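You operate a simulated robot arm through the tools that you are given. There is no shell and no other tool. Be economical: measure what you need, move in short steps, check, and stop when the job is done.

The job below is to be done with a simulated robot arm. You get a single attempt, and the scene is never put back.

JOB
At the grey machine, swap the chuck's holder for the one its teal card names and lock it.
Fine: the old holder goes into the rack's free socket.

The check looks at the end state, three seconds after you hand in, the way a careful person would. Anything else that was tipped, shoved, dropped, spilled or broken makes it a failure.

ROBOT AND FRAMES
A 6-joint arm with a fingered hand on a trunk, on a base that drives. Base frame: it is fixed to the floor where the robot stands at the start and does not move with it; the origin is under the middle of the robot, x ahead of it, y to its left, z up. Units: mm, degrees, N and s.
With the tool pointing down near the work surface it reaches from about 280 to 740 mm from the robot's upright axis, wherever it stands. Its first joint turns from -166.0 to 166.0 degrees. Places, roughly: cabinet start button [-1400, 1300, 1000]; cabinet stop button [-1500, 1300, 1200]; centre button [100, 800, 800]; chuck lever [600, 0, 1100]; drain lever [200, -200, 700]; green panel button [100, 700, 800]; lamp dial [100, 1200, 800]; ledge main switch [-1400, 1000, 1000]; lower white button [-1500, 1100, 1200]; magnet lever [500, 100, 900]; panel load button [100, 900, 800]; panel stop button [100, 1000, 800]; panel x minus button [100, 800, 800]; panel x plus button [100, 900, 800]; panel y minus button [100, 700, 800]; panel y plus button [100, 800, 800]. Payload 4 kg.
The tool frame sits at the grasp point between the pads (the TCP): z along the fingers, y along the line on which they close. The tips reach 26 mm beyond it. Largest opening 148 mm; the body of the gripper starts 73 mm behind the TCP. The gripper is a hand of 3 fingers: y runs from the thumb to the fingers, the wrist lies at [0, 0, -239] in the tool frame, and closing takes about 1.5 s.
Orientation is that of the tool frame in the base frame, as [roll, pitch, yaw] about the fixed x, y, z axes, in that order (R = Rz(yaw) Ry(pitch) Rx(roll)). With the fingers straight down and closing along the base's y, the tool's x points along the base's -x, its y along +y and its z along -z.

CONTROLS
- The arm moves only by the tool servo_tool. Its argument "targets" is text: rows parted by semicolons, each of 7 numbers parted by spaces: the shift along the tool's x, y, z in mm, then the turn, a rotation vector about the tool's x, y, z in degrees, then the gripper command, from -1 (shut) to 1 (fully open), values between in proportion. In form: dx dy dz ax ay az hand; .... A call has 1 to 8 rows; each row shifts and turns the commanded pose from where the row before left it, along the tool's axes as they then stand. A row lasts 0.2 s, in which the tool goes at most 50 mm and 8.6 degrees; a call with a longer step from one row to the next is refused whole, and so is a gripper value outside its range. A pose out of reach is approached as far as the arm can. The call stops where the force on the tool passes 40 N (or 10 N more than at its start, if that is more) or the arm is blocked; 0.2 s more then pass. The fingers move at their own pace (about 153 mm/s each) and stop on an object; they squeeze with about 21 N. The grip force told is the motor's: it shows also when the fingers shut on nothing. Time passes only in rows, and 0.2 s behind the last, so rows that do not move let the fingers close. The reply holds the time, the measured pose of the TCP, the force on the tool along the base axes, the opening and the grip force, in the units named above and with some noise, with the torque about the TCP (base axes, N m) and any sound that the robot's microphone picked up, and new pictures: "pictures" is both (left out), scene, wrist or none.
- Cameras (640 x 400 px; columns grow to the right, rows downward): "scene" is now at [-4.2, 122.1, 1559.1]; the picture's right is [-0.35, -0.94, 0.00], its down [-0.77, 0.29, -0.56] and it looks along [0.52, -0.20, -0.83] (base axes); focal length 214 px, centre (320, 200). "wrist" rides on the gripper at [67, -39, -90] in the tool frame; the picture's right is [0.50, 0.87, 0.00], its down [-0.66, 0.38, -0.65] and it looks along [-0.57, 0.33, 0.76] (tool axes); focal length 222 px, centre (320, 200). There is no depth. A picture from a camera that has moved, and an enlarged one, comes with that camera's place and axes in the base frame and with its lens. The place of the scene camera against the robot may be out by one fixed shift of up to 25 mm in any direction.
- slide_trunk(by): slides the trunk up (or, below 0, down) by that many mm; the arm and the scene camera ride with it, the base frame stays. It gives what a move gives, with no picture.
- steer(legs): drives the robot by 1 to 6 legs, each [ahead, left, turn to the left] in mm, mm and degrees, along the robot's own axes; the way and the turn of a leg run together, so that a leg with both is an arc; at most 1500 mm and 180 degrees a leg. The arm and the cameras ride along, it lands a little off, and it stops where it bumps. It gives what a move gives, and a new picture of the scene camera.
- set_grasp(shape): the hand has 3 fingers and takes this shape, open, in about a second: jaw (thumb against the fingers, like two jaws); tri (thumb and two fingers); tip (a fingertip pinch); poke (one finger out to press); point (the index stretched); flat (the hand flat); cup (the hand cupped); fist (a fist). The gripper value then closes the fingers along that shape, each until it touches; the sizes above hold for jaw. It gives what a move gives, with no picture.
- turn_head(pan, tilt): turns the head with the scene camera to pan (to the left, within 155 degrees either way) and tilt (down, from -29 to 69), counted from straight ahead of the robot. It gives what a move gives, and a new picture of the scene camera.
- zoom(camera, box): a new picture of the part [left, top, right, bottom] of that camera's present view, enlarged. The clock stands still meanwhile.
- sign_off(): hands the job in; it is judged then, once.

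Go step by step. Nothing tells you exact positions but the pictures and the camera data: compare them with the known pose of the tool, close in by small moves and look again before you grip or let go. The budget is 120 turns and 260 pictures, counting those below and the enlarged ones. Unless the task says otherwise, let go and move clear before handing in, and close with one line.

The tools are called after "Call:" as name(argument=value, ...) on one line, values as JSON. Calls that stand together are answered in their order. servo_tool: Moves the arm, as the interface text tells. Its arguments: {"type":"object","properties":{"targets":{"type":"string"},"pictures":{"type":"string","enum":["both","scene","wrist","none"]}},"required":["targets"]} The other tools are called the same way: slide_trunk (by) slides the trunk up or down; set_grasp (shape) gives the hand a shape; steer (legs) drives the base; turn_head (pan, tilt) turns the head that bears the scene camera; zoom (camera, box) takes an enlarged picture of a part of a camera's view; sign_off () hands the job in.

At the start:

```text
clock: 0.0
tcp_pos: [282.7, -304.3, 1369.2]
tcp_rot: [-179.9, 0.0, -179.9]
force: [0.5, 1.0, -0.2]
moment: [-0.01, 0.01, 0.04]
grip_width: 148.1
grip_force: 0.0
shape: jaw
trunk travel left (down, up): [-525.0, 65.0]
robot x, y, heading: [-1.2, -1.2, 0.1]
head pan, tilt: [-20.7, 55.9]
```

scene: 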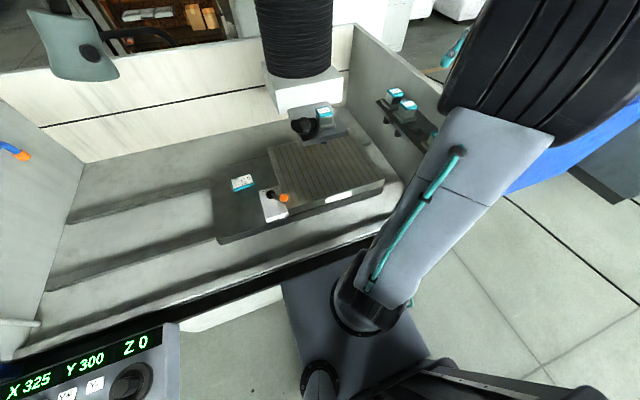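
wrist: 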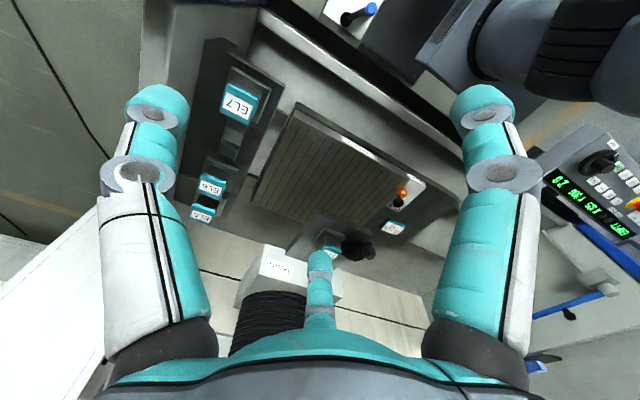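

I see a milling machine with a table, a magnet lever with an orange knob, a chuck near the spindle head, and a rack on the right wall with teal-labelled sockets. I'll zoom in for detail.

Call:
zoom(camera="scene", box=[220, 70, 460, 220])

Call:
zoom(camera="wrist", box=[180, 30, 440, 300])

```text
2.67 times, centred on (340, 145) of scene
camera zoom: at [-4.2, 122.1, 1559.1], right [-0.35, -0.94, 0.0], down [-0.77, 0.29, -0.56], along [0.52, -0.2, -0.83], focal length 572 px, centre (267, 347)
```

zoom: 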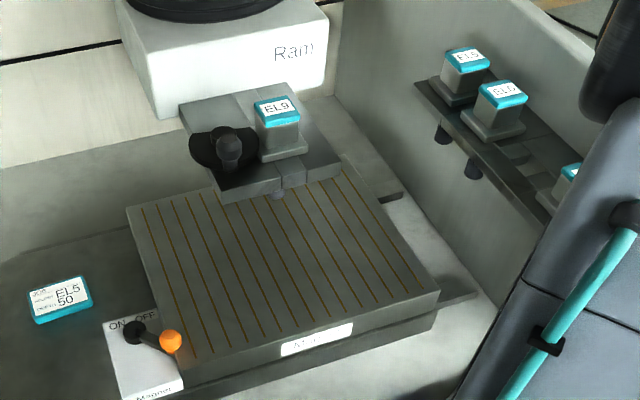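

```text
1.48 times, centred on (310, 165) of wrist
camera zoom: at [215.4, -342.5, 1461.0], right [-0.5, 0.87, 0.0], down [0.66, 0.38, 0.65], along [0.57, 0.33, -0.76], focal length 329 px, centre (335, 252)
```

zoom: 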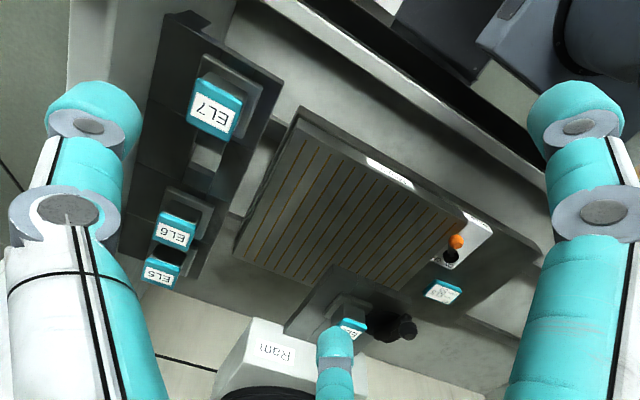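

The chuck under the ram holds EL9, and the teal card seems to name EL5. The rack shows EL5, EL6, a free socket and EL7. I'll zoom closer to confirm.

Call:
zoom(camera="scene", box=[225, 165, 275, 200])

Call:
zoom(camera="scene", box=[370, 80, 440, 150])

Call:
zoom(camera="scene", box=[280, 95, 350, 150])

Call:
zoom(camera="wrist", box=[180, 40, 270, 230])

```text
11.43 times, centred on (250, 182) of scene
camera zoom: at [-4.2, 122.1, 1559.1], right [-0.35, -0.94, 0.0], down [-0.77, 0.29, -0.56], along [0.52, -0.2, -0.83], focal length 2451 px, centre (1120, 400)
```

zoom: 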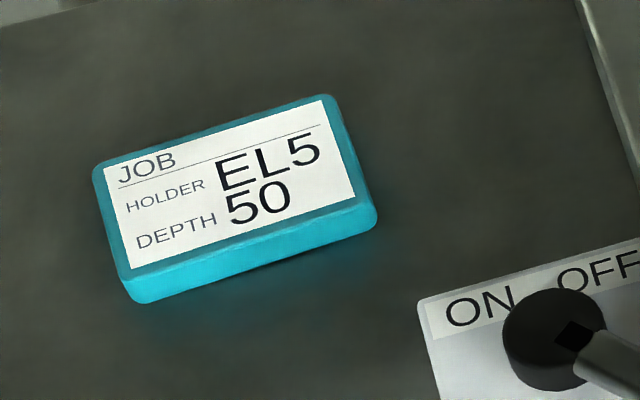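

```text
5.71 times, centred on (405, 115) of scene
camera zoom: at [-4.2, 122.1, 1559.1], right [-0.35, -0.94, 0.0], down [-0.77, 0.29, -0.56], along [0.52, -0.2, -0.83], focal length 1226 px, centre (-166, 686)
```

zoom: 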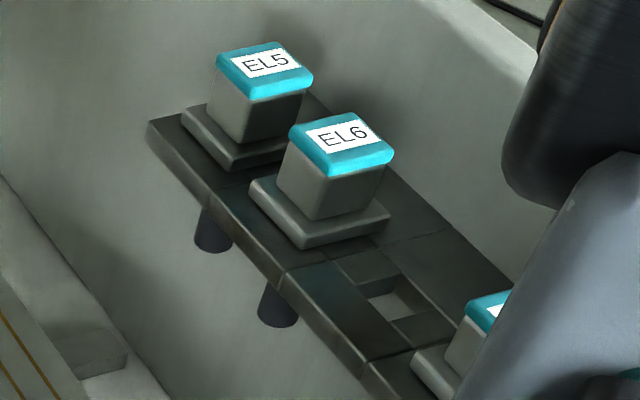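

```text
7.27 times, centred on (315, 122) of scene
camera zoom: at [-4.2, 122.1, 1559.1], right [-0.35, -0.94, 0.0], down [-0.77, 0.29, -0.56], along [0.52, -0.2, -0.83], focal length 1560 px, centre (356, 764)
```

zoom: 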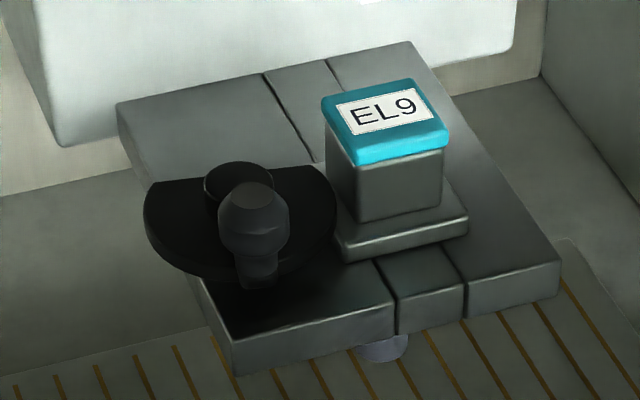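

```text
2.11 times, centred on (225, 135) of wrist
camera zoom: at [215.4, -342.5, 1461.0], right [-0.5, 0.87, 0.0], down [0.66, 0.38, 0.65], along [0.57, 0.33, -0.76], focal length 468 px, centre (520, 337)
```

zoom: 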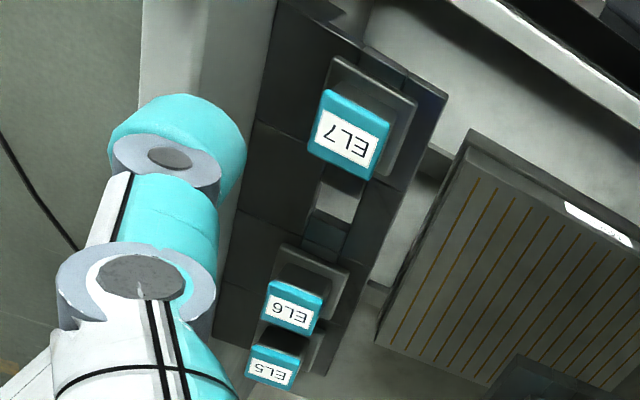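

The card names EL5. By triangulation, EL9's cap is near (569,-111,1150) in the chuck, EL5 near (584,-386,1155), EL6 near x 504, the free socket near (429,-387), and EL7 near x 354. Next I'll look at the rack wall and chuck from another head direction.

Call:
turn_head(pan=-35, tilt=40)

Call:
servo_tool(targets="0 0 0 0 0 0 1", pictures="wrist")

```text
clock: 0.8
tcp_pos: [281.4, -304.9, 1369.3]
tcp_rot: [-179.9, 0.1, -179.8]
force: [-0.5, -0.6, 0.1]
moment: [0.04, 0.0, 0.02]
grip_width: 147.9
grip_force: 0.0
shape: jaw
trunk travel left (down, up): [-525.0, 65.0]
robot x, y, heading: [1.6, -1.6, -0.0]
head pan, tilt: [-35.0, 40.0]
camera scene: at [-1.2, 98.5, 1580.9], right [-0.57, -0.82, 0.0], down [-0.53, 0.37, -0.77], along [0.63, -0.44, -0.64], focal length 214 px, centre (320, 200)
```

scene: 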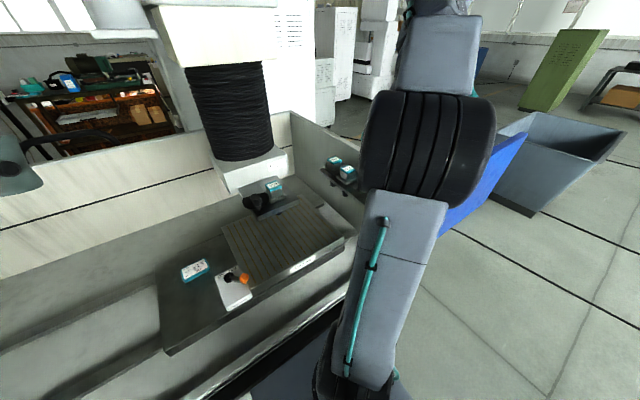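

```text
clock: 1.2
tcp_pos: [282.5, -304.9, 1369.3]
tcp_rot: [180.0, 0.0, -180.0]
force: [-0.5, 0.8, 0.1]
moment: [-0.03, 0.02, -0.01]
grip_width: 147.6
grip_force: 0.0
shape: jaw
trunk travel left (down, up): [-525.0, 65.0]
robot x, y, heading: [1.1, 1.9, 0.2]
head pan, tilt: [-35.0, 40.0]
camera wrist: at [215.3, -342.5, 1461.0], right [-0.5, 0.87, 0.0], down [0.66, 0.38, 0.65], along [0.57, 0.33, -0.76], focal length 222 px, centre (320, 200)
```

wrist: 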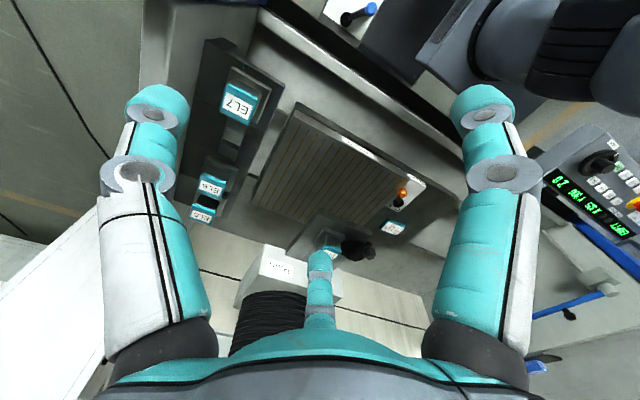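

Call:
zoom(camera="scene", box=[220, 110, 380, 230])

Call:
zoom(camera="scene", box=[310, 140, 370, 200])

Call:
zoom(camera="scene", box=[230, 150, 300, 220])

```text
3.33 times, centred on (300, 170) of scene
camera zoom: at [-1.2, 98.4, 1580.9], right [-0.57, -0.82, 0.0], down [-0.53, 0.37, -0.77], along [0.63, -0.44, -0.64], focal length 715 px, centre (387, 300)
```

zoom: 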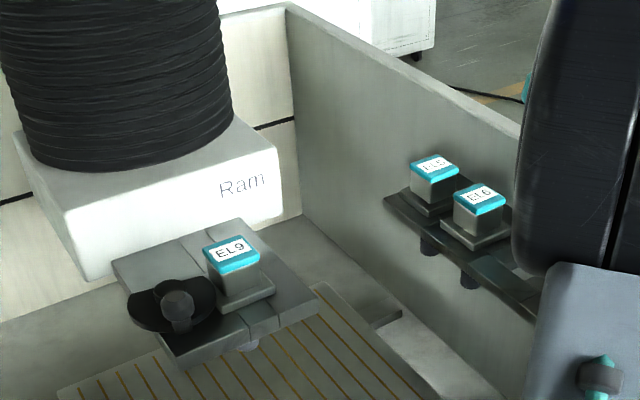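

```text
6.67 times, centred on (340, 170) of scene
camera zoom: at [-1.2, 98.4, 1580.9], right [-0.57, -0.82, 0.0], down [-0.53, 0.37, -0.77], along [0.63, -0.44, -0.64], focal length 1430 px, centre (187, 400)
```

zoom: 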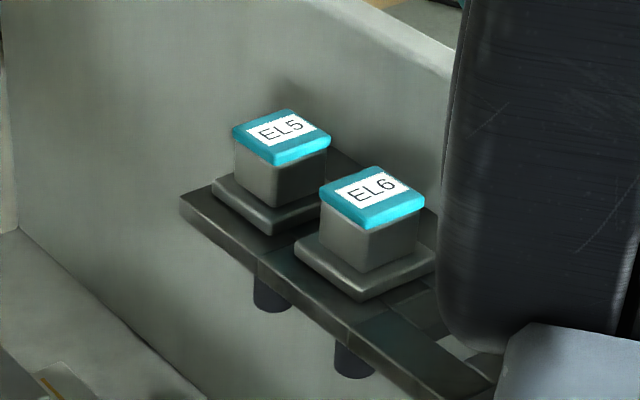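

```text
5.71 times, centred on (265, 185) of scene
camera zoom: at [-1.2, 98.4, 1580.9], right [-0.57, -0.82, 0.0], down [-0.53, 0.37, -0.77], along [0.63, -0.44, -0.64], focal length 1226 px, centre (634, 286)
```

zoom: 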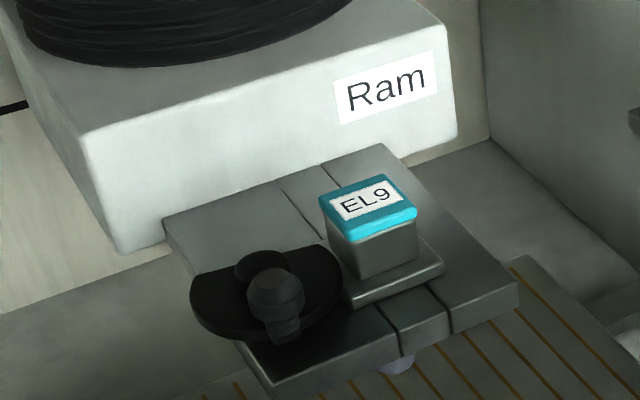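

The rack plate is fixed to the tank wall at about y -467, and each holder has a shank going through its socket. Before choosing a grip direction, I'll check how the hand looks at smaller openings.

Call:
servo_tool(targets="0 0 0 0 0 0 0; 0 0 0 0 0 0 0; 0 0 0 0 0 0 0; 0 0 0 0 0 0 0", pictures="wrist")

Call:
servo_tool(targets="0 0 0 0 0 0 -0.45; 0 0 0 0 0 0 -0.45; 0 0 0 0 0 0 -0.45; 0 0 0 0 0 0 -0.45", pictures="wrist")

```text
clock: 2.2
tcp_pos: [282.0, -304.9, 1369.1]
tcp_rot: [-180.0, 0.0, -179.9]
force: [0.2, -0.1, -0.3]
moment: [0.01, 0.02, -0.02]
grip_width: 74.2
grip_force: 0.0
shape: jaw
trunk travel left (down, up): [-525.0, 65.0]
robot x, y, heading: [0.5, 2.7, -0.0]
head pan, tilt: [-35.0, 40.0]
camera wrist: at [215.3, -342.5, 1461.0], right [-0.5, 0.87, 0.0], down [0.66, 0.38, 0.65], along [0.57, 0.33, -0.76], focal length 222 px, centre (320, 200)
```

wrist: 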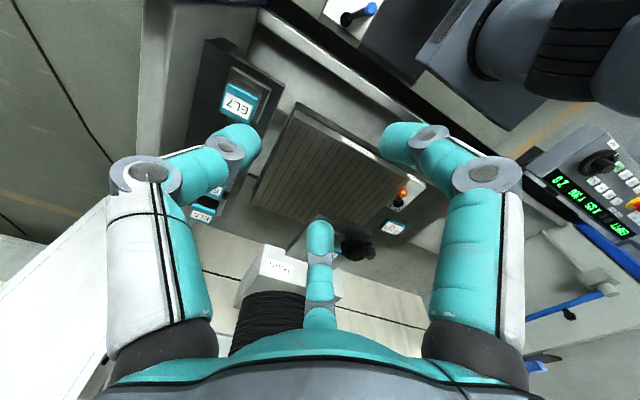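

```text
clock: 3.2
tcp_pos: [280.6, -305.3, 1368.3]
tcp_rot: [-180.0, 0.0, -179.9]
force: [0.6, 0.2, -0.1]
moment: [0.02, 0.0, 0.02]
grip_width: 40.9
grip_force: 0.1
shape: jaw
trunk travel left (down, up): [-525.0, 65.0]
robot x, y, heading: [0.2, -1.3, -0.1]
head pan, tilt: [-35.0, 40.0]
camera wrist: at [215.3, -342.5, 1461.0], right [-0.5, 0.87, 0.0], down [0.66, 0.38, 0.65], along [0.57, 0.33, -0.76], focal length 222 px, centre (320, 200)
```

wrist: 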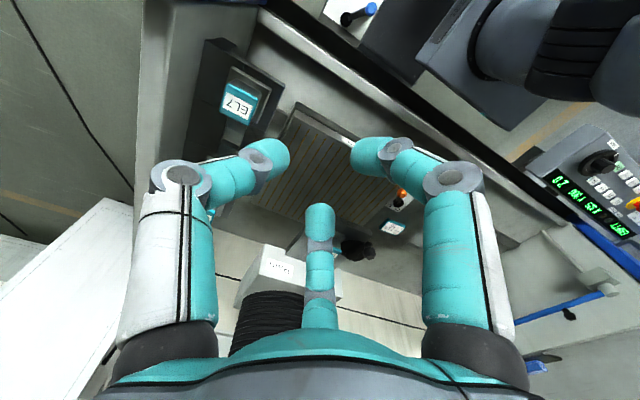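

The hand is really a three-finger claw with wide knuckles, so I need to watch its clearance to the wall and the neighbouring holders. I'll compare the "tri" and "tip" shapes.

Call:
set_grasp(shape="tri")

Call:
servo_tool(targets="0 0 0 0 0 0 -0.45; 0 0 0 0 0 0 -0.45; 0 0 0 0 0 0 -0.45; 0 0 0 0 0 0 -0.45; 0 0 0 0 0 0 -0.45; 0 0 0 0 0 0 -0.45", pictures="wrist")

Call:
set_grasp(shape="tip")

Call:
servo_tool(targets="0 0 0 0 0 0 -0.45; 0 0 0 0 0 0 -0.45; 0 0 0 0 0 0 -0.45; 0 0 0 0 0 0 -0.45; 0 0 0 0 0 0 -0.45; 0 0 0 0 0 0 -0.45", pictures="wrist")

Call:
set_grasp(shape="jaw")

Call:
servo_tool(targets="0 0 0 0 0 0 -1; 0 0 0 0 0 0 -1; 0 0 0 0 0 0 -1; 0 0 0 0 0 0 -1; 0 0 0 0 0 0 -1; 0 0 0 0 0 0 -1; 0 0 0 0 0 0 -1; 0 0 0 0 0 0 -1", pictures="wrist")

```text
clock: 4.1
tcp_pos: [282.8, -304.7, 1368.6]
tcp_rot: [-179.9, 0.0, -179.9]
force: [-0.1, 1.1, -0.2]
moment: [-0.01, 0.01, -0.01]
grip_width: 147.9
grip_force: 0.0
shape: tri
trunk travel left (down, up): [-525.0, 65.0]
robot x, y, heading: [-4.2, -2.6, -0.1]
head pan, tilt: [-35.0, 40.0]
```

```text
clock: 5.5
tcp_pos: [281.6, -306.4, 1370.4]
tcp_rot: [-179.9, 0.0, -179.9]
force: [-0.8, -0.4, -0.2]
moment: [0.02, 0.01, -0.02]
grip_width: 41.1
grip_force: 0.0
shape: tri
trunk travel left (down, up): [-525.0, 65.0]
robot x, y, heading: [-1.4, -4.9, 0.1]
head pan, tilt: [-35.0, 40.0]
camera wrist: at [215.3, -342.5, 1461.0], right [-0.5, 0.87, 0.0], down [0.66, 0.38, 0.65], along [0.57, 0.33, -0.76], focal length 222 px, centre (320, 200)
```

wrist: 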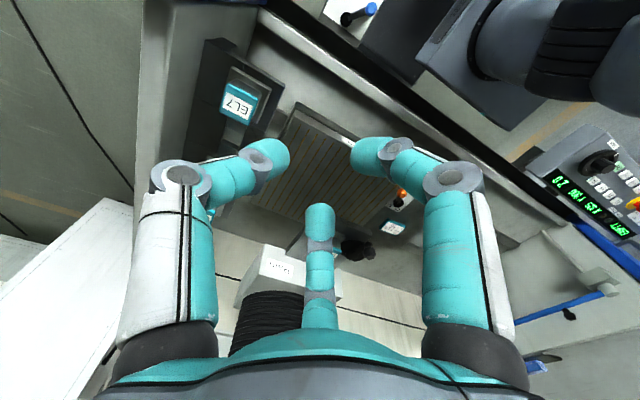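

```text
clock: 6.4
tcp_pos: [282.6, -303.8, 1370.3]
tcp_rot: [-179.9, 0.1, -179.9]
force: [0.4, -0.1, 0.8]
moment: [0.02, -0.01, 0.0]
grip_width: 147.8
grip_force: 0.1
shape: tip
trunk travel left (down, up): [-525.0, 65.0]
robot x, y, heading: [-6.5, -2.2, -0.1]
head pan, tilt: [-35.0, 40.0]
```

```text
clock: 7.8
tcp_pos: [282.5, -305.0, 1369.7]
tcp_rot: [-179.9, -0.1, -180.0]
force: [-0.8, 0.5, -0.2]
moment: [0.02, 0.0, -0.02]
grip_width: 41.0
grip_force: 0.0
shape: tip
trunk travel left (down, up): [-525.0, 65.0]
robot x, y, heading: [0.4, -1.4, 0.1]
head pan, tilt: [-35.0, 40.0]
camera wrist: at [215.3, -342.5, 1461.0], right [-0.5, 0.87, 0.0], down [0.66, 0.38, 0.65], along [0.57, 0.33, -0.76], focal length 222 px, centre (320, 200)
```

wrist: 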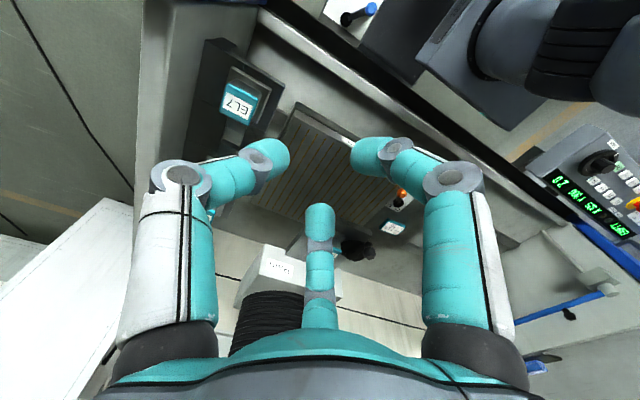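

```text
clock: 8.7
tcp_pos: [282.5, -304.8, 1369.9]
tcp_rot: [-179.9, -0.1, -179.9]
force: [0.6, -0.3, 0.1]
moment: [0.0, 0.0, -0.01]
grip_width: 147.9
grip_force: 0.0
shape: jaw
trunk travel left (down, up): [-525.0, 65.0]
robot x, y, heading: [2.4, -2.2, 0.1]
head pan, tilt: [-35.0, 40.0]
```

```text
clock: 10.5
tcp_pos: [282.7, -305.3, 1368.7]
tcp_rot: [-180.0, 0.1, -179.9]
force: [0.5, -0.6, -0.1]
moment: [0.02, 0.01, -0.03]
grip_width: 0.0
grip_force: 20.8
shape: jaw
trunk travel left (down, up): [-525.0, 65.0]
robot x, y, heading: [-1.3, -4.7, -0.2]
head pan, tilt: [-35.0, 40.0]
camera wrist: at [215.3, -342.5, 1461.0], right [-0.5, 0.87, 0.0], down [0.66, 0.38, 0.65], along [0.57, 0.33, -0.76], focal length 222 px, centre (320, 200)
```

wrist: 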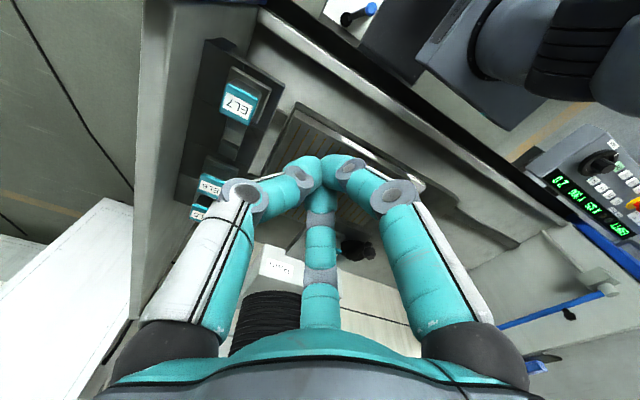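

All shapes look the same, so I'll keep jaw. Next I'll bring the wrist camera closer to the chuck to read the lever.

Call:
servo_tool(targets="-36 25 13 0 0 0 0.3; -36 25 13 0 0 0 0.3; -36 25 13 0 0 0 0.3; -36 25 13 0 0 0 0.3; -36 25 13 0 0 0 0.3; -36 25 13 0 0 0 0.3", pictures="both")

```text
clock: 11.9
tcp_pos: [498.7, -154.1, 1291.5]
tcp_rot: [-179.9, 0.0, 180.0]
force: [-0.5, 0.4, -0.1]
moment: [0.0, 0.03, 0.0]
grip_width: 96.6
grip_force: 0.1
shape: jaw
trunk travel left (down, up): [-525.0, 65.0]
robot x, y, heading: [1.2, 2.8, 0.1]
head pan, tilt: [-35.0, 40.0]
camera scene: at [-0.6, 98.6, 1580.9], right [-0.57, -0.82, 0.0], down [-0.53, 0.37, -0.77], along [0.63, -0.44, -0.64], focal length 214 px, centre (320, 200)
camera wrist: at [431.7, -192.3, 1382.7], right [-0.5, 0.87, 0.0], down [0.66, 0.38, 0.65], along [0.57, 0.33, -0.76], focal length 222 px, centre (320, 200)
```

scene: 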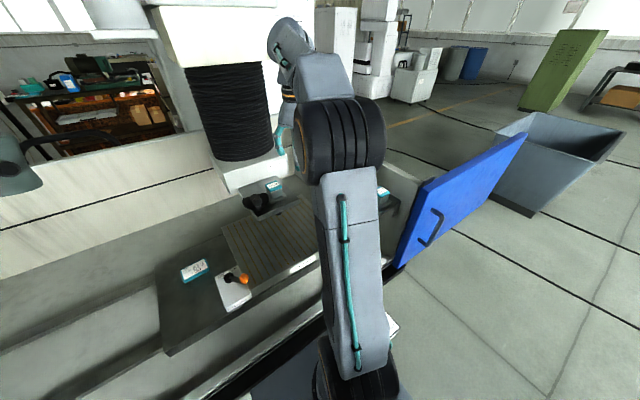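
wrist: 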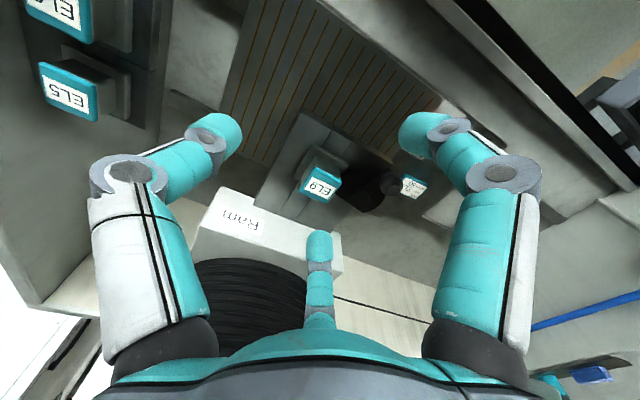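

Call:
zoom(camera="wrist", box=[250, 110, 430, 230])

Call:
zoom(camera="scene", box=[235, 170, 305, 220])

```text
3.33 times, centred on (340, 170) of wrist
camera zoom: at [431.7, -192.3, 1382.7], right [-0.5, 0.87, 0.0], down [0.66, 0.38, 0.65], along [0.57, 0.33, -0.76], focal length 740 px, centre (253, 300)
```

zoom: 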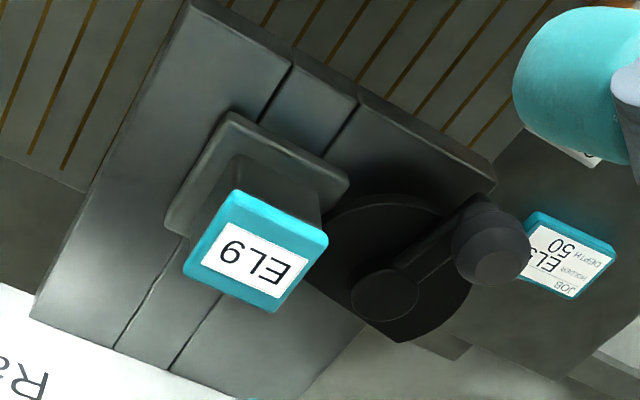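

```text
8.00 times, centred on (270, 195) of scene
camera zoom: at [-0.6, 98.6, 1580.9], right [-0.57, -0.82, 0.0], down [-0.53, 0.37, -0.77], along [0.63, -0.44, -0.64], focal length 1716 px, centre (720, 240)
```

zoom: 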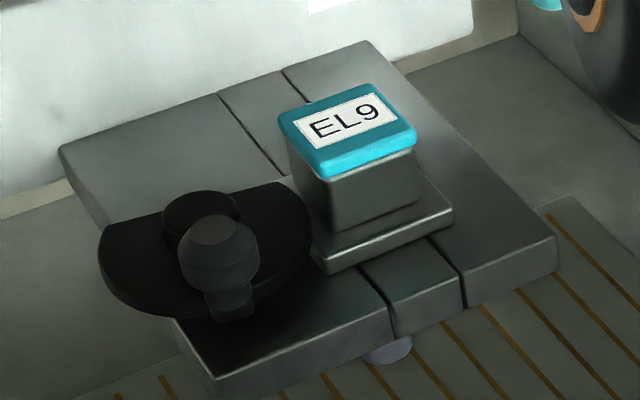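

The lever hub is around (581,-42), and its knob points toward the robot at about (531,-34,1157). The half-disc cam overlaps the holder flange, so unlocking should mean swinging the knob toward +y. I'll move sideways for a wrist-only parallax fix.

Call:
servo_tool(targets="-7 45 0 0 0 0 1; -7 45 0 0 0 0 1; -6 44 0 0 0 0 1; 0 0 0 0 0 0 1", pictures="wrist")

Call:
zoom(camera="wrist", box=[190, 50, 370, 170])

```text
clock: 12.9
tcp_pos: [519.4, -21.8, 1291.4]
tcp_rot: [-179.9, 0.1, -179.9]
force: [0.2, 0.1, -0.7]
moment: [0.02, 0.01, -0.01]
grip_width: 148.1
grip_force: 0.1
shape: jaw
trunk travel left (down, up): [-525.0, 65.0]
robot x, y, heading: [1.9, 2.0, 0.1]
head pan, tilt: [-35.0, 40.0]
camera wrist: at [451.8, -59.4, 1382.6], right [-0.5, 0.87, 0.0], down [0.66, 0.38, 0.65], along [0.57, 0.33, -0.76], focal length 222 px, centre (320, 200)
```

wrist: 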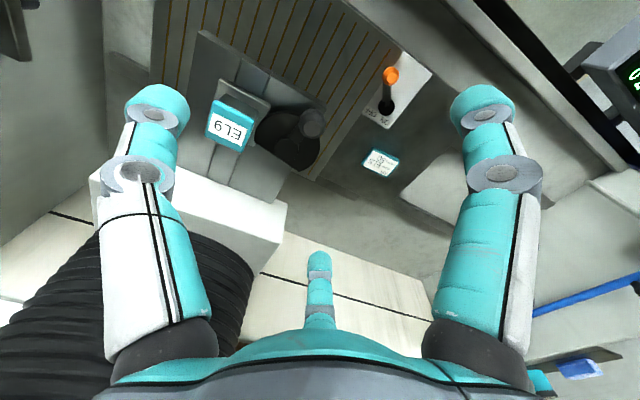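

```text
3.33 times, centred on (280, 110) of wrist
camera zoom: at [451.8, -59.4, 1382.6], right [-0.5, 0.87, 0.0], down [0.66, 0.38, 0.65], along [0.57, 0.33, -0.76], focal length 740 px, centre (453, 500)
```

zoom: 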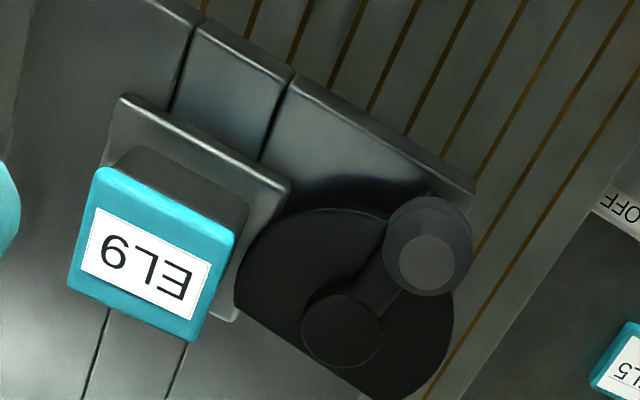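

Wrist-only triangulation gives the knob top at about (539,-19,1155), the hub at (593,-29), and the EL9 cap at (594,-98,1143). I'll close the hand and go down beside the knob on its -y side.

Call:
servo_tool(targets="0 -20 0 0 0 0 -1; 0 -20 0 0 0 0 -1; -4 0 0 0 0 0 -1; -4 0 0 0 0 0 -1; 0 0 20 0 0 0 -1; 0 0 20 0 0 0 -1; 0 0 20 0 0 0 -1; 0 0 0 0 0 0 -1", pictures="both")

Call:
zoom(camera="scene", box=[210, 140, 330, 220])

```text
clock: 14.7
tcp_pos: [525.9, -59.7, 1231.9]
tcp_rot: [-179.9, 0.1, -179.8]
force: [-0.6, 0.1, -0.4]
moment: [0.02, 0.05, 0.01]
grip_width: 0.0
grip_force: 20.9
shape: jaw
trunk travel left (down, up): [-525.0, 65.0]
robot x, y, heading: [0.1, -3.0, -0.1]
head pan, tilt: [-35.0, 40.0]
camera scene: at [-1.1, 98.5, 1580.9], right [-0.57, -0.82, 0.0], down [-0.53, 0.37, -0.77], along [0.63, -0.44, -0.64], focal length 214 px, centre (320, 200)
camera wrist: at [458.2, -98.2, 1322.2], right [-0.5, 0.87, 0.0], down [0.66, 0.38, 0.65], along [0.57, 0.33, -0.76], focal length 222 px, centre (320, 200)
```

scene: 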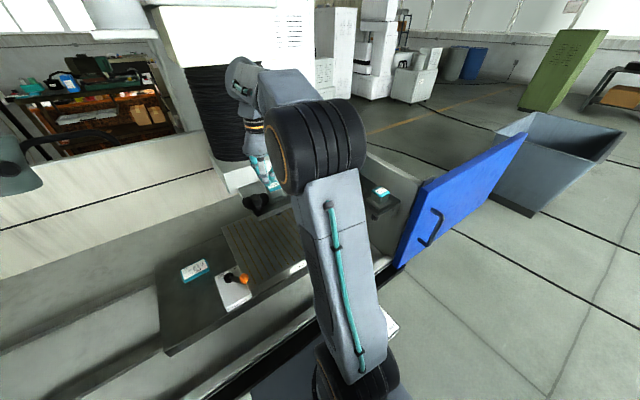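
wrist: 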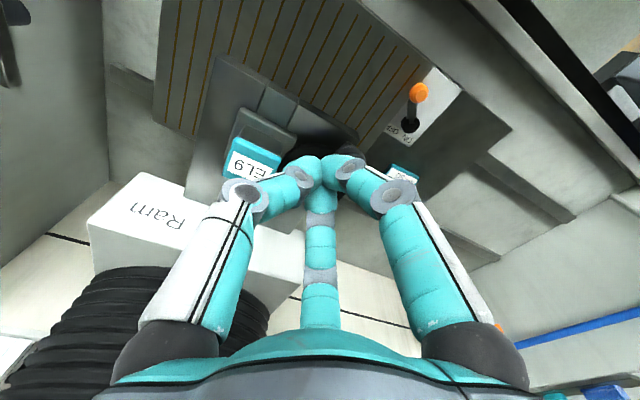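

```text
5.00 times, centred on (270, 180) of scene
camera zoom: at [-1.1, 98.5, 1580.9], right [-0.57, -0.82, 0.0], down [-0.53, 0.37, -0.77], along [0.63, -0.44, -0.64], focal length 1072 px, centre (570, 300)
```

zoom: 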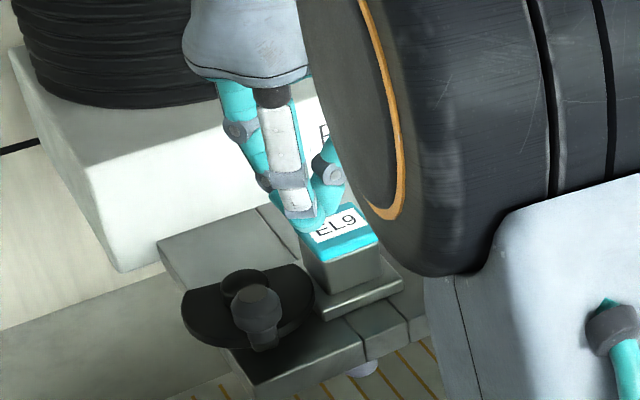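

The fingertip check puts the scene camera about 17 mm short in x, so the wrist triangulation holds. Lowering beside the knob now.

Call:
servo_tool(targets="0 -4 20 0 0 0 -1; 0 0 20 0 0 0 -1; 0 0 20 0 0 0 -1; 0 0 10 0 0 0 -1", pictures="both")

Call:
zoom(camera="scene", box=[210, 140, 330, 220])

Call:
zoom(camera="wrist", box=[220, 90, 420, 220])

```text
clock: 15.7
tcp_pos: [525.7, -64.7, 1160.3]
tcp_rot: [-179.9, 0.0, -179.9]
force: [0.0, -0.6, 0.1]
moment: [0.01, 0.01, 0.05]
grip_width: 0.0
grip_force: 21.1
shape: jaw
trunk travel left (down, up): [-525.0, 65.0]
robot x, y, heading: [-0.1, -4.0, -0.1]
head pan, tilt: [-35.0, 40.0]
camera scene: at [-1.1, 98.5, 1580.9], right [-0.57, -0.82, 0.0], down [-0.53, 0.37, -0.77], along [0.63, -0.44, -0.64], focal length 214 px, centre (320, 200)
camera wrist: at [459.0, -102.8, 1251.5], right [-0.5, 0.87, 0.0], down [0.65, 0.38, 0.65], along [0.57, 0.33, -0.76], focal length 222 px, centre (320, 200)
```

scene: 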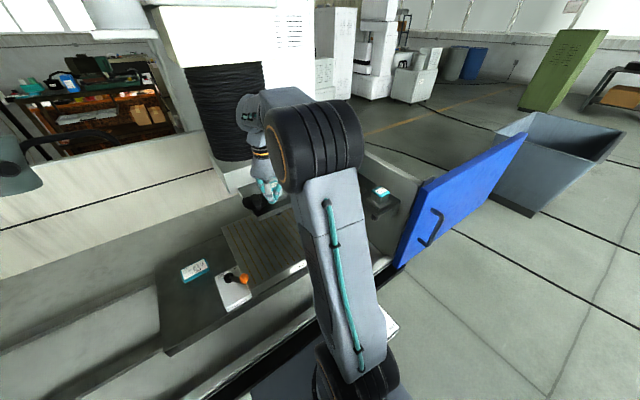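
wrist: 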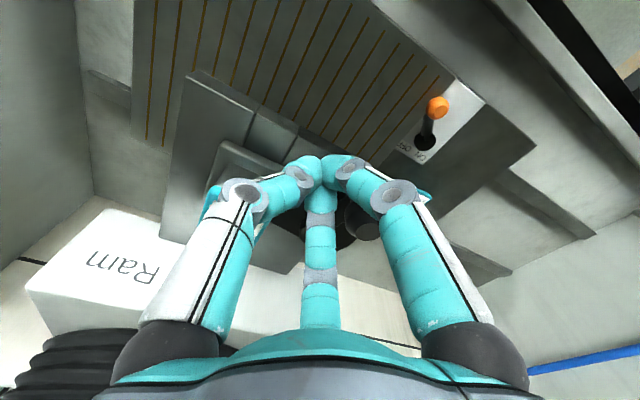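

```text
5.00 times, centred on (270, 180) of scene
camera zoom: at [-1.1, 98.5, 1580.9], right [-0.57, -0.82, 0.0], down [-0.53, 0.37, -0.77], along [0.63, -0.44, -0.64], focal length 1072 px, centre (570, 300)
```

zoom: 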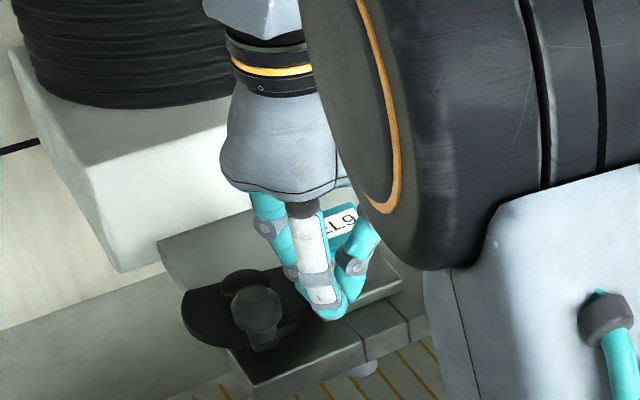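

```text
3.08 times, centred on (320, 155) of wrist
camera zoom: at [459.0, -102.8, 1251.5], right [-0.5, 0.87, 0.0], down [0.65, 0.38, 0.65], along [0.57, 0.33, -0.76], focal length 684 px, centre (320, 338)
```

zoom: 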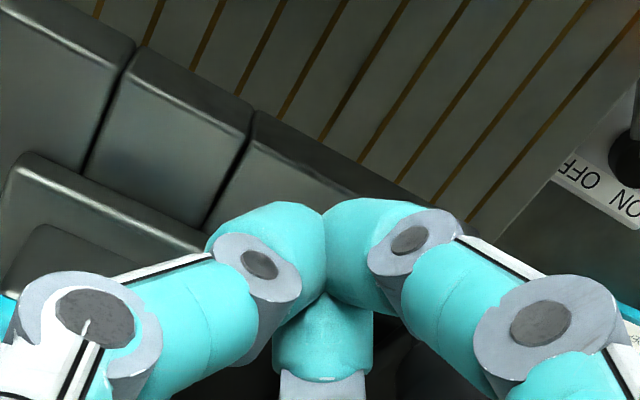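

The fingertips stand between EL9's front corner and the knob. Now I'll push the knob toward +y along its arc.

Call:
servo_tool(targets="-3 8 0 0 0 0 -1; -2 8 0 0 0 0 -1; 1 8 0 0 0 0 -1; 0 8 0 0 0 0 -1; 0 8 0 0 0 0 -1; -2 8 0 0 0 0 -1; -4 9 0 0 0 0 -1", pictures="scene")

Call:
zoom(camera="scene", box=[210, 140, 330, 220])

```text
clock: 17.3
tcp_pos: [535.5, -6.7, 1162.0]
tcp_rot: [-179.9, 0.0, -179.9]
force: [-0.4, 0.1, -0.4]
moment: [-0.02, -0.01, 0.01]
grip_width: 0.1
grip_force: 20.8
shape: jaw
trunk travel left (down, up): [-525.0, 65.0]
robot x, y, heading: [-0.9, -0.9, 0.1]
head pan, tilt: [-35.0, 40.0]
camera scene: at [-1.1, 98.5, 1580.9], right [-0.57, -0.82, 0.0], down [-0.53, 0.37, -0.77], along [0.63, -0.44, -0.64], focal length 214 px, centre (320, 200)
```

scene: 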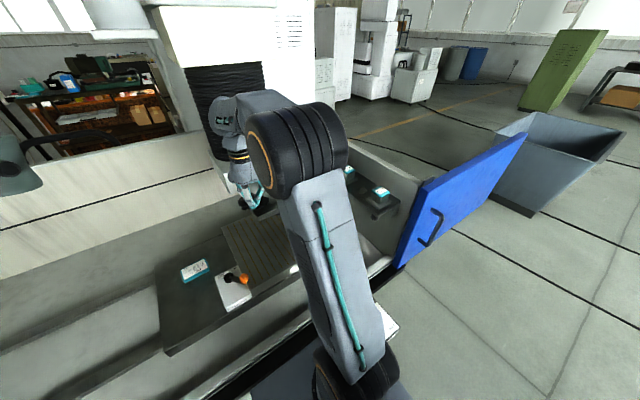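

```text
5.00 times, centred on (270, 180) of scene
camera zoom: at [-1.1, 98.5, 1580.9], right [-0.57, -0.82, 0.0], down [-0.53, 0.37, -0.77], along [0.63, -0.44, -0.64], focal length 1072 px, centre (570, 300)
```

zoom: 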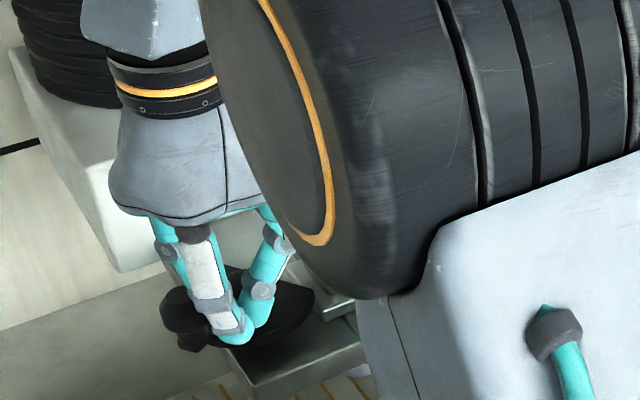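

The knob swings with no resistance. I'll continue along the arc.

Call:
servo_tool(targets="-4 7 0 0 0 0 -1; -5 7 0 0 0 0 -1; -6 6 0 0 0 0 -1; -6 5 0 0 0 0 -1; -6 3 0 0 0 0 -1; -6 2 0 0 0 0 -1", pictures="scene")

Call:
zoom(camera="scene", box=[190, 140, 310, 220])

```text
clock: 18.7
tcp_pos: [565.4, 22.0, 1162.1]
tcp_rot: [-179.9, 0.0, -179.8]
force: [-15.7, 1.5, 8.7]
moment: [0.05, 0.09, 0.09]
grip_width: 0.3
grip_force: 20.4
shape: jaw
trunk travel left (down, up): [-525.0, 65.0]
robot x, y, heading: [-1.6, 3.6, 0.1]
head pan, tilt: [-35.0, 40.0]
camera scene: at [-4.4, 98.5, 1581.1], right [-0.57, -0.82, 0.0], down [-0.53, 0.37, -0.77], along [0.63, -0.44, -0.64], focal length 214 px, centre (320, 200)
```

scene: 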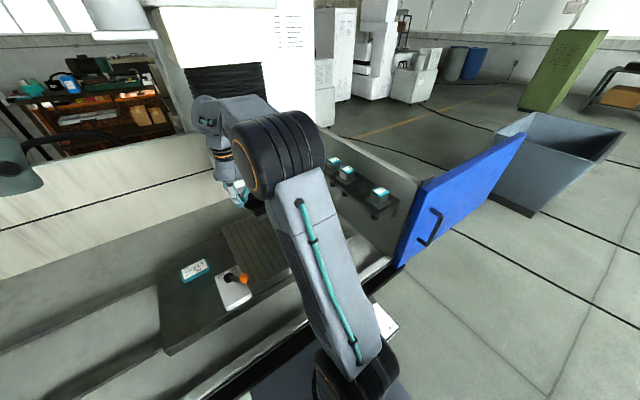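

```text
5.00 times, centred on (250, 180) of scene
camera zoom: at [-4.4, 98.5, 1581.1], right [-0.57, -0.82, 0.0], down [-0.53, 0.37, -0.77], along [0.63, -0.44, -0.64], focal length 1072 px, centre (670, 300)
```

zoom: 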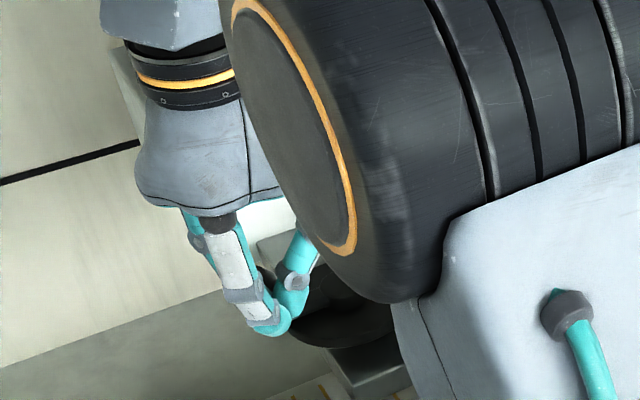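

A 16 N reaction suggests the end stop. I'll back off, rise, and check the cam.

Call:
servo_tool(targets="12 0 0 0 0 0 -1; 0 0 -30 0 0 0 -1; 0 0 -40 0 0 0 -1; 0 -20 -40 0 0 0 -1; 10 -30 -20 0 0 0 0.4; 10 -30 0 0 0 0 0.4; 0 0 0 0 0 0 0.4", pictures="both")

Call:
zoom(camera="wrist", box=[230, 50, 410, 190])

Call:
zoom(camera="scene", box=[210, 150, 330, 230])

```text
clock: 20.3
tcp_pos: [537.5, -57.9, 1292.3]
tcp_rot: [-179.9, -0.1, -179.9]
force: [0.3, -1.5, -0.7]
moment: [0.05, 0.02, -0.01]
grip_width: 103.8
grip_force: 0.1
shape: jaw
trunk travel left (down, up): [-525.0, 65.0]
robot x, y, heading: [-3.3, -1.5, 0.4]
head pan, tilt: [-35.0, 40.0]
camera scene: at [-1.2, 98.3, 1580.9], right [-0.57, -0.82, 0.0], down [-0.53, 0.37, -0.77], along [0.63, -0.44, -0.64], focal length 214 px, centre (320, 200)
camera wrist: at [470.7, -96.0, 1383.4], right [-0.5, 0.87, 0.0], down [0.66, 0.38, 0.65], along [0.57, 0.33, -0.76], focal length 222 px, centre (320, 200)
```

scene: 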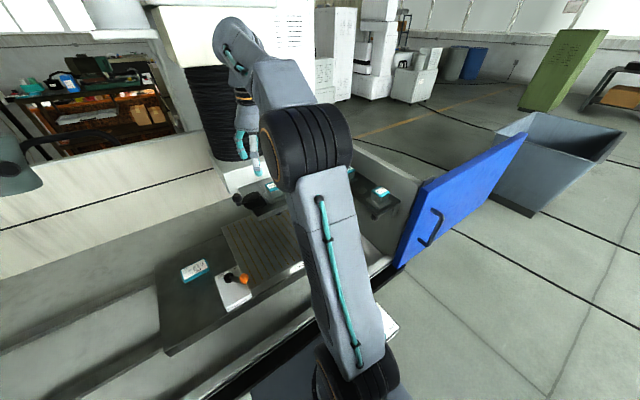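
wrist: 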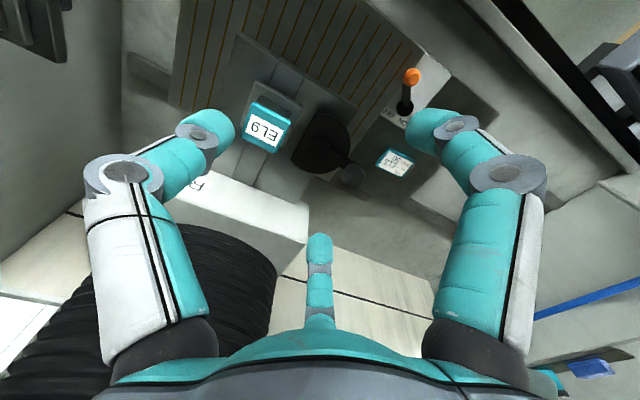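

```text
2.86 times, centred on (320, 120) of wrist
camera zoom: at [470.7, -96.0, 1383.4], right [-0.5, 0.87, 0.0], down [0.66, 0.38, 0.65], along [0.57, 0.33, -0.76], focal length 635 px, centre (320, 429)
```

zoom: 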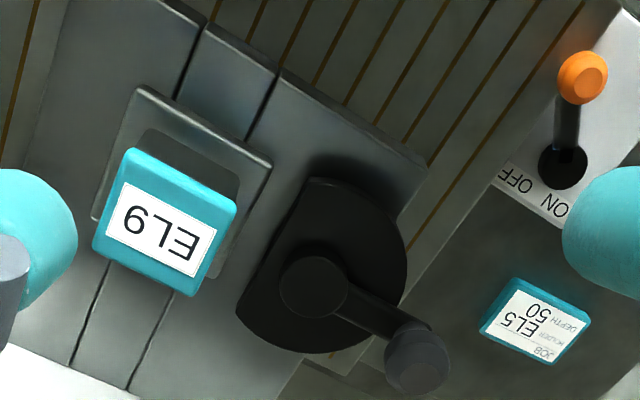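

```text
5.00 times, centred on (270, 190) of scene
camera zoom: at [-1.2, 98.3, 1580.9], right [-0.57, -0.82, 0.0], down [-0.53, 0.37, -0.77], along [0.63, -0.44, -0.64], focal length 1072 px, centre (570, 250)
```

zoom: 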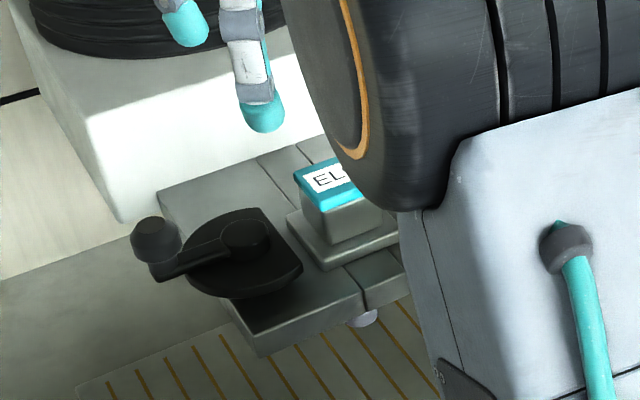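

The cam is now clear of the flange and the lever points +y. EL9 is at about (592,-98) with its cap top near 1144. I'll turn the hand 180° so the thumb faces +y, away from the rack wall, and the two fingers pass 30° off the rack line.

Call:
servo_tool(targets="0 0 0 0 0 8.57 0.2; 0 0 0 0 0 8.57 0.2; 0 0 0 0 0 8.57 0.2; 0 0 0 0 0 8.57 0.2; 0 0 0 0 0 8.57 0.2; 0 0 0 0 0 8.57 0.2; 0 0 0 0 0 8.57 0.2; 0 0 0 0 0 8.57 0.2", pictures="none")

Call:
servo_tool(targets="0 0 0 0 0 8.57 0.2; 0 0 0 0 0 8.57 0.2; 0 0 0 0 0 8.57 0.2; 0 0 0 0 0 8.57 0.2; 0 0 0 0 0 8.57 0.2; 0 0 0 0 0 8.57 0.2; 0 0 0 0 0 8.57 0.2; 0 0 0 0 0 8.57 0.2", pictures="none")

Call:
servo_tool(targets="0 0 0 0 0 8.57 0.2; 0 0 0 0 0 8.57 0.2; 0 0 0 0 0 8.57 0.2; 0 0 0 0 0 8.57 0.2; 0 0 0 0 0 8.57 0.2; 0 0 0 0 0 0 0.2", pictures="both")

```text
clock: 22.1
tcp_pos: [495.6, -117.2, 1222.2]
tcp_rot: [179.3, 0.1, 112.3]
force: [-0.6, 1.4, 0.3]
moment: [0.01, 0.01, 0.02]
grip_width: 89.2
grip_force: 0.0
shape: jaw
out of reach, approached as far as the arm can: row 6, 7, 8
trunk travel left (down, up): [-525.0, 65.0]
robot x, y, heading: [0.4, 0.8, -0.0]
head pan, tilt: [-35.0, 40.0]
```

```text
clock: 23.6
tcp_pos: [319.8, -289.0, 1065.7]
tcp_rot: [178.3, -1.5, 61.9]
force: [9.9, 28.1, 17.7]
moment: [-1.18, -0.13, 0.83]
grip_width: 77.4
grip_force: 0.0
shape: jaw
out of reach, approached as far as the arm can: row 1, 2, 3, 4, 5, 6, 7
trunk travel left (down, up): [-525.0, 65.0]
robot x, y, heading: [-0.9, 1.8, 0.1]
head pan, tilt: [-35.0, 40.0]
stopped in row 7: the force on the tool passed its limit at 48 N (the readings are from after the stop); the commanded pose is now the measured one
```

```text
clock: 23.9
tcp_pos: [318.2, -289.4, 1065.7]
tcp_rot: [177.9, -1.7, 61.2]
force: [7.6, 28.7, 20.2]
moment: [-1.34, -0.12, 0.74]
grip_width: 77.3
grip_force: 0.3
shape: jaw
out of reach, approached as far as the arm can: row 1
trunk travel left (down, up): [-525.0, 65.0]
robot x, y, heading: [2.7, 1.8, 0.1]
head pan, tilt: [-35.0, 40.0]
stopped in row 1: the force on the tool passed its limit at 52 N (the readings are from after the stop); the commanded pose is now the measured one
camera scene: at [-0.8, 105.2, 1580.6], right [-0.57, -0.82, 0.0], down [-0.53, 0.36, -0.77], along [0.63, -0.44, -0.64], focal length 214 px, centre (320, 200)
camera wrist: at [314.5, -211.7, 1156.9], right [1.0, 0.02, 0.05], down [-0.01, -0.76, 0.65], along [0.05, -0.65, -0.76], focal length 222 px, centre (320, 200)
```

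scene: 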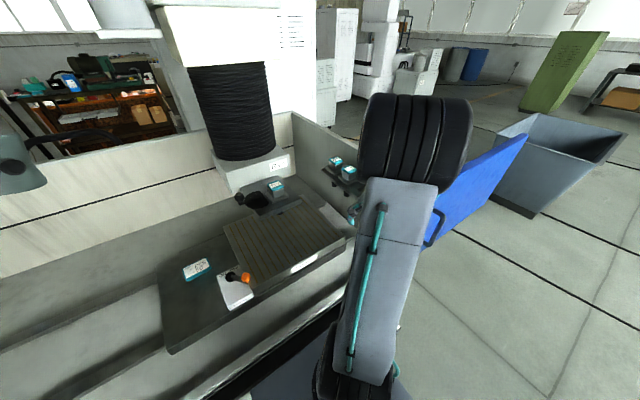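
wrist: 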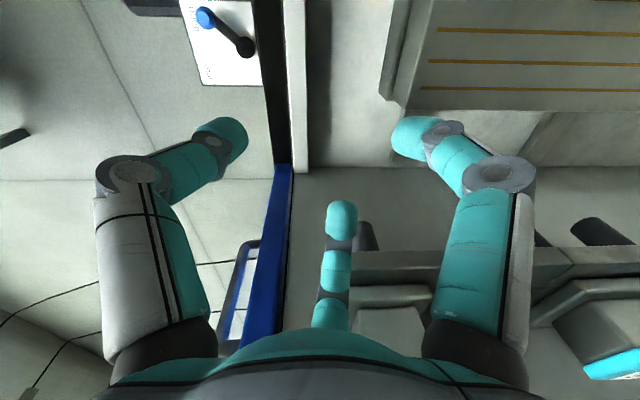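

The turn hit a joint limit and the arm drifted down toward the rack's front end with some contact, so I shouldn't have chained those calls. I'll back off gently in +y and inspect for damage.

Call:
servo_tool(targets="9 -5 0 0 0 0 0.1; 9 -5 0 0 0 0 0.1", pictures="both")

Call:
zoom(camera="scene", box=[300, 130, 400, 230])

```text
clock: 24.5
tcp_pos: [314.7, -278.2, 1062.5]
tcp_rot: [177.6, -1.9, 61.2]
force: [-0.1, -0.4, 0.0]
moment: [0.02, 0.0, 0.04]
grip_width: 81.4
grip_force: 0.3
shape: jaw
trunk travel left (down, up): [-525.0, 65.0]
robot x, y, heading: [2.4, 0.6, 0.1]
head pan, tilt: [-35.0, 40.0]
camera scene: at [-1.2, 99.8, 1580.7], right [-0.57, -0.82, 0.0], down [-0.53, 0.37, -0.77], along [0.63, -0.44, -0.64], focal length 214 px, centre (320, 200)
camera wrist: at [308.9, -198.6, 1154.3], right [1.0, 0.02, 0.05], down [-0.02, -0.76, 0.64], along [0.05, -0.64, -0.76], focal length 222 px, centre (320, 200)
```

scene: 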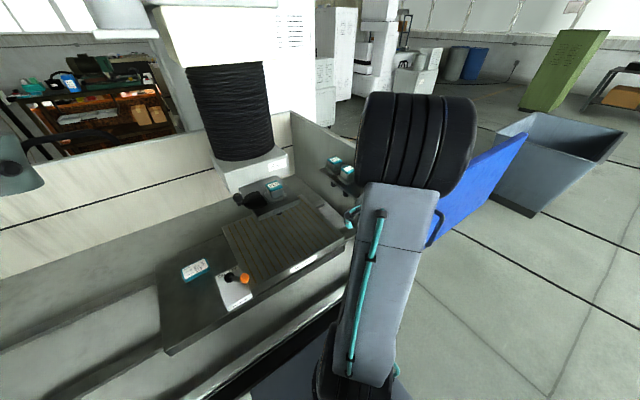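
wrist: 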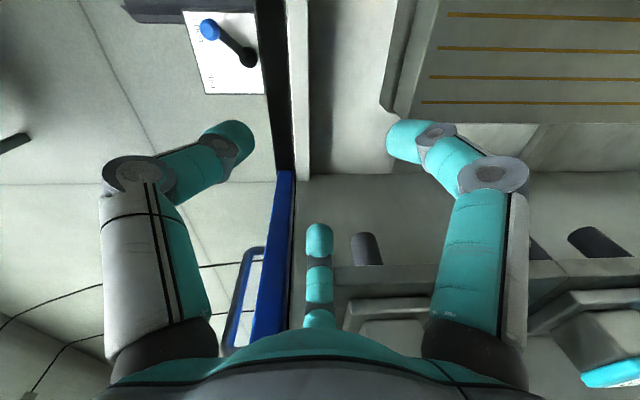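

```text
4.00 times, centred on (350, 180) of scene
camera zoom: at [-1.2, 99.8, 1580.7], right [-0.57, -0.82, 0.0], down [-0.53, 0.37, -0.77], along [0.63, -0.44, -0.64], focal length 858 px, centre (200, 280)
```

zoom: 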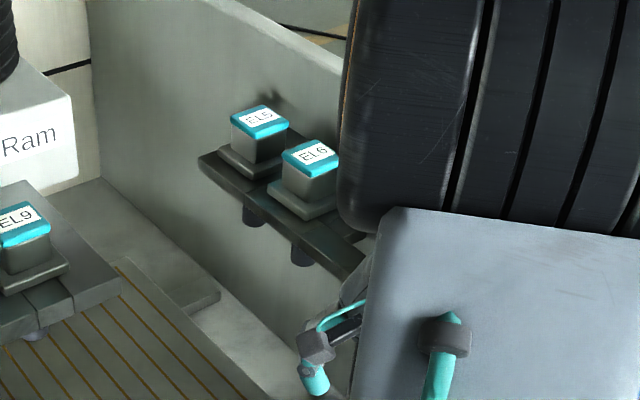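

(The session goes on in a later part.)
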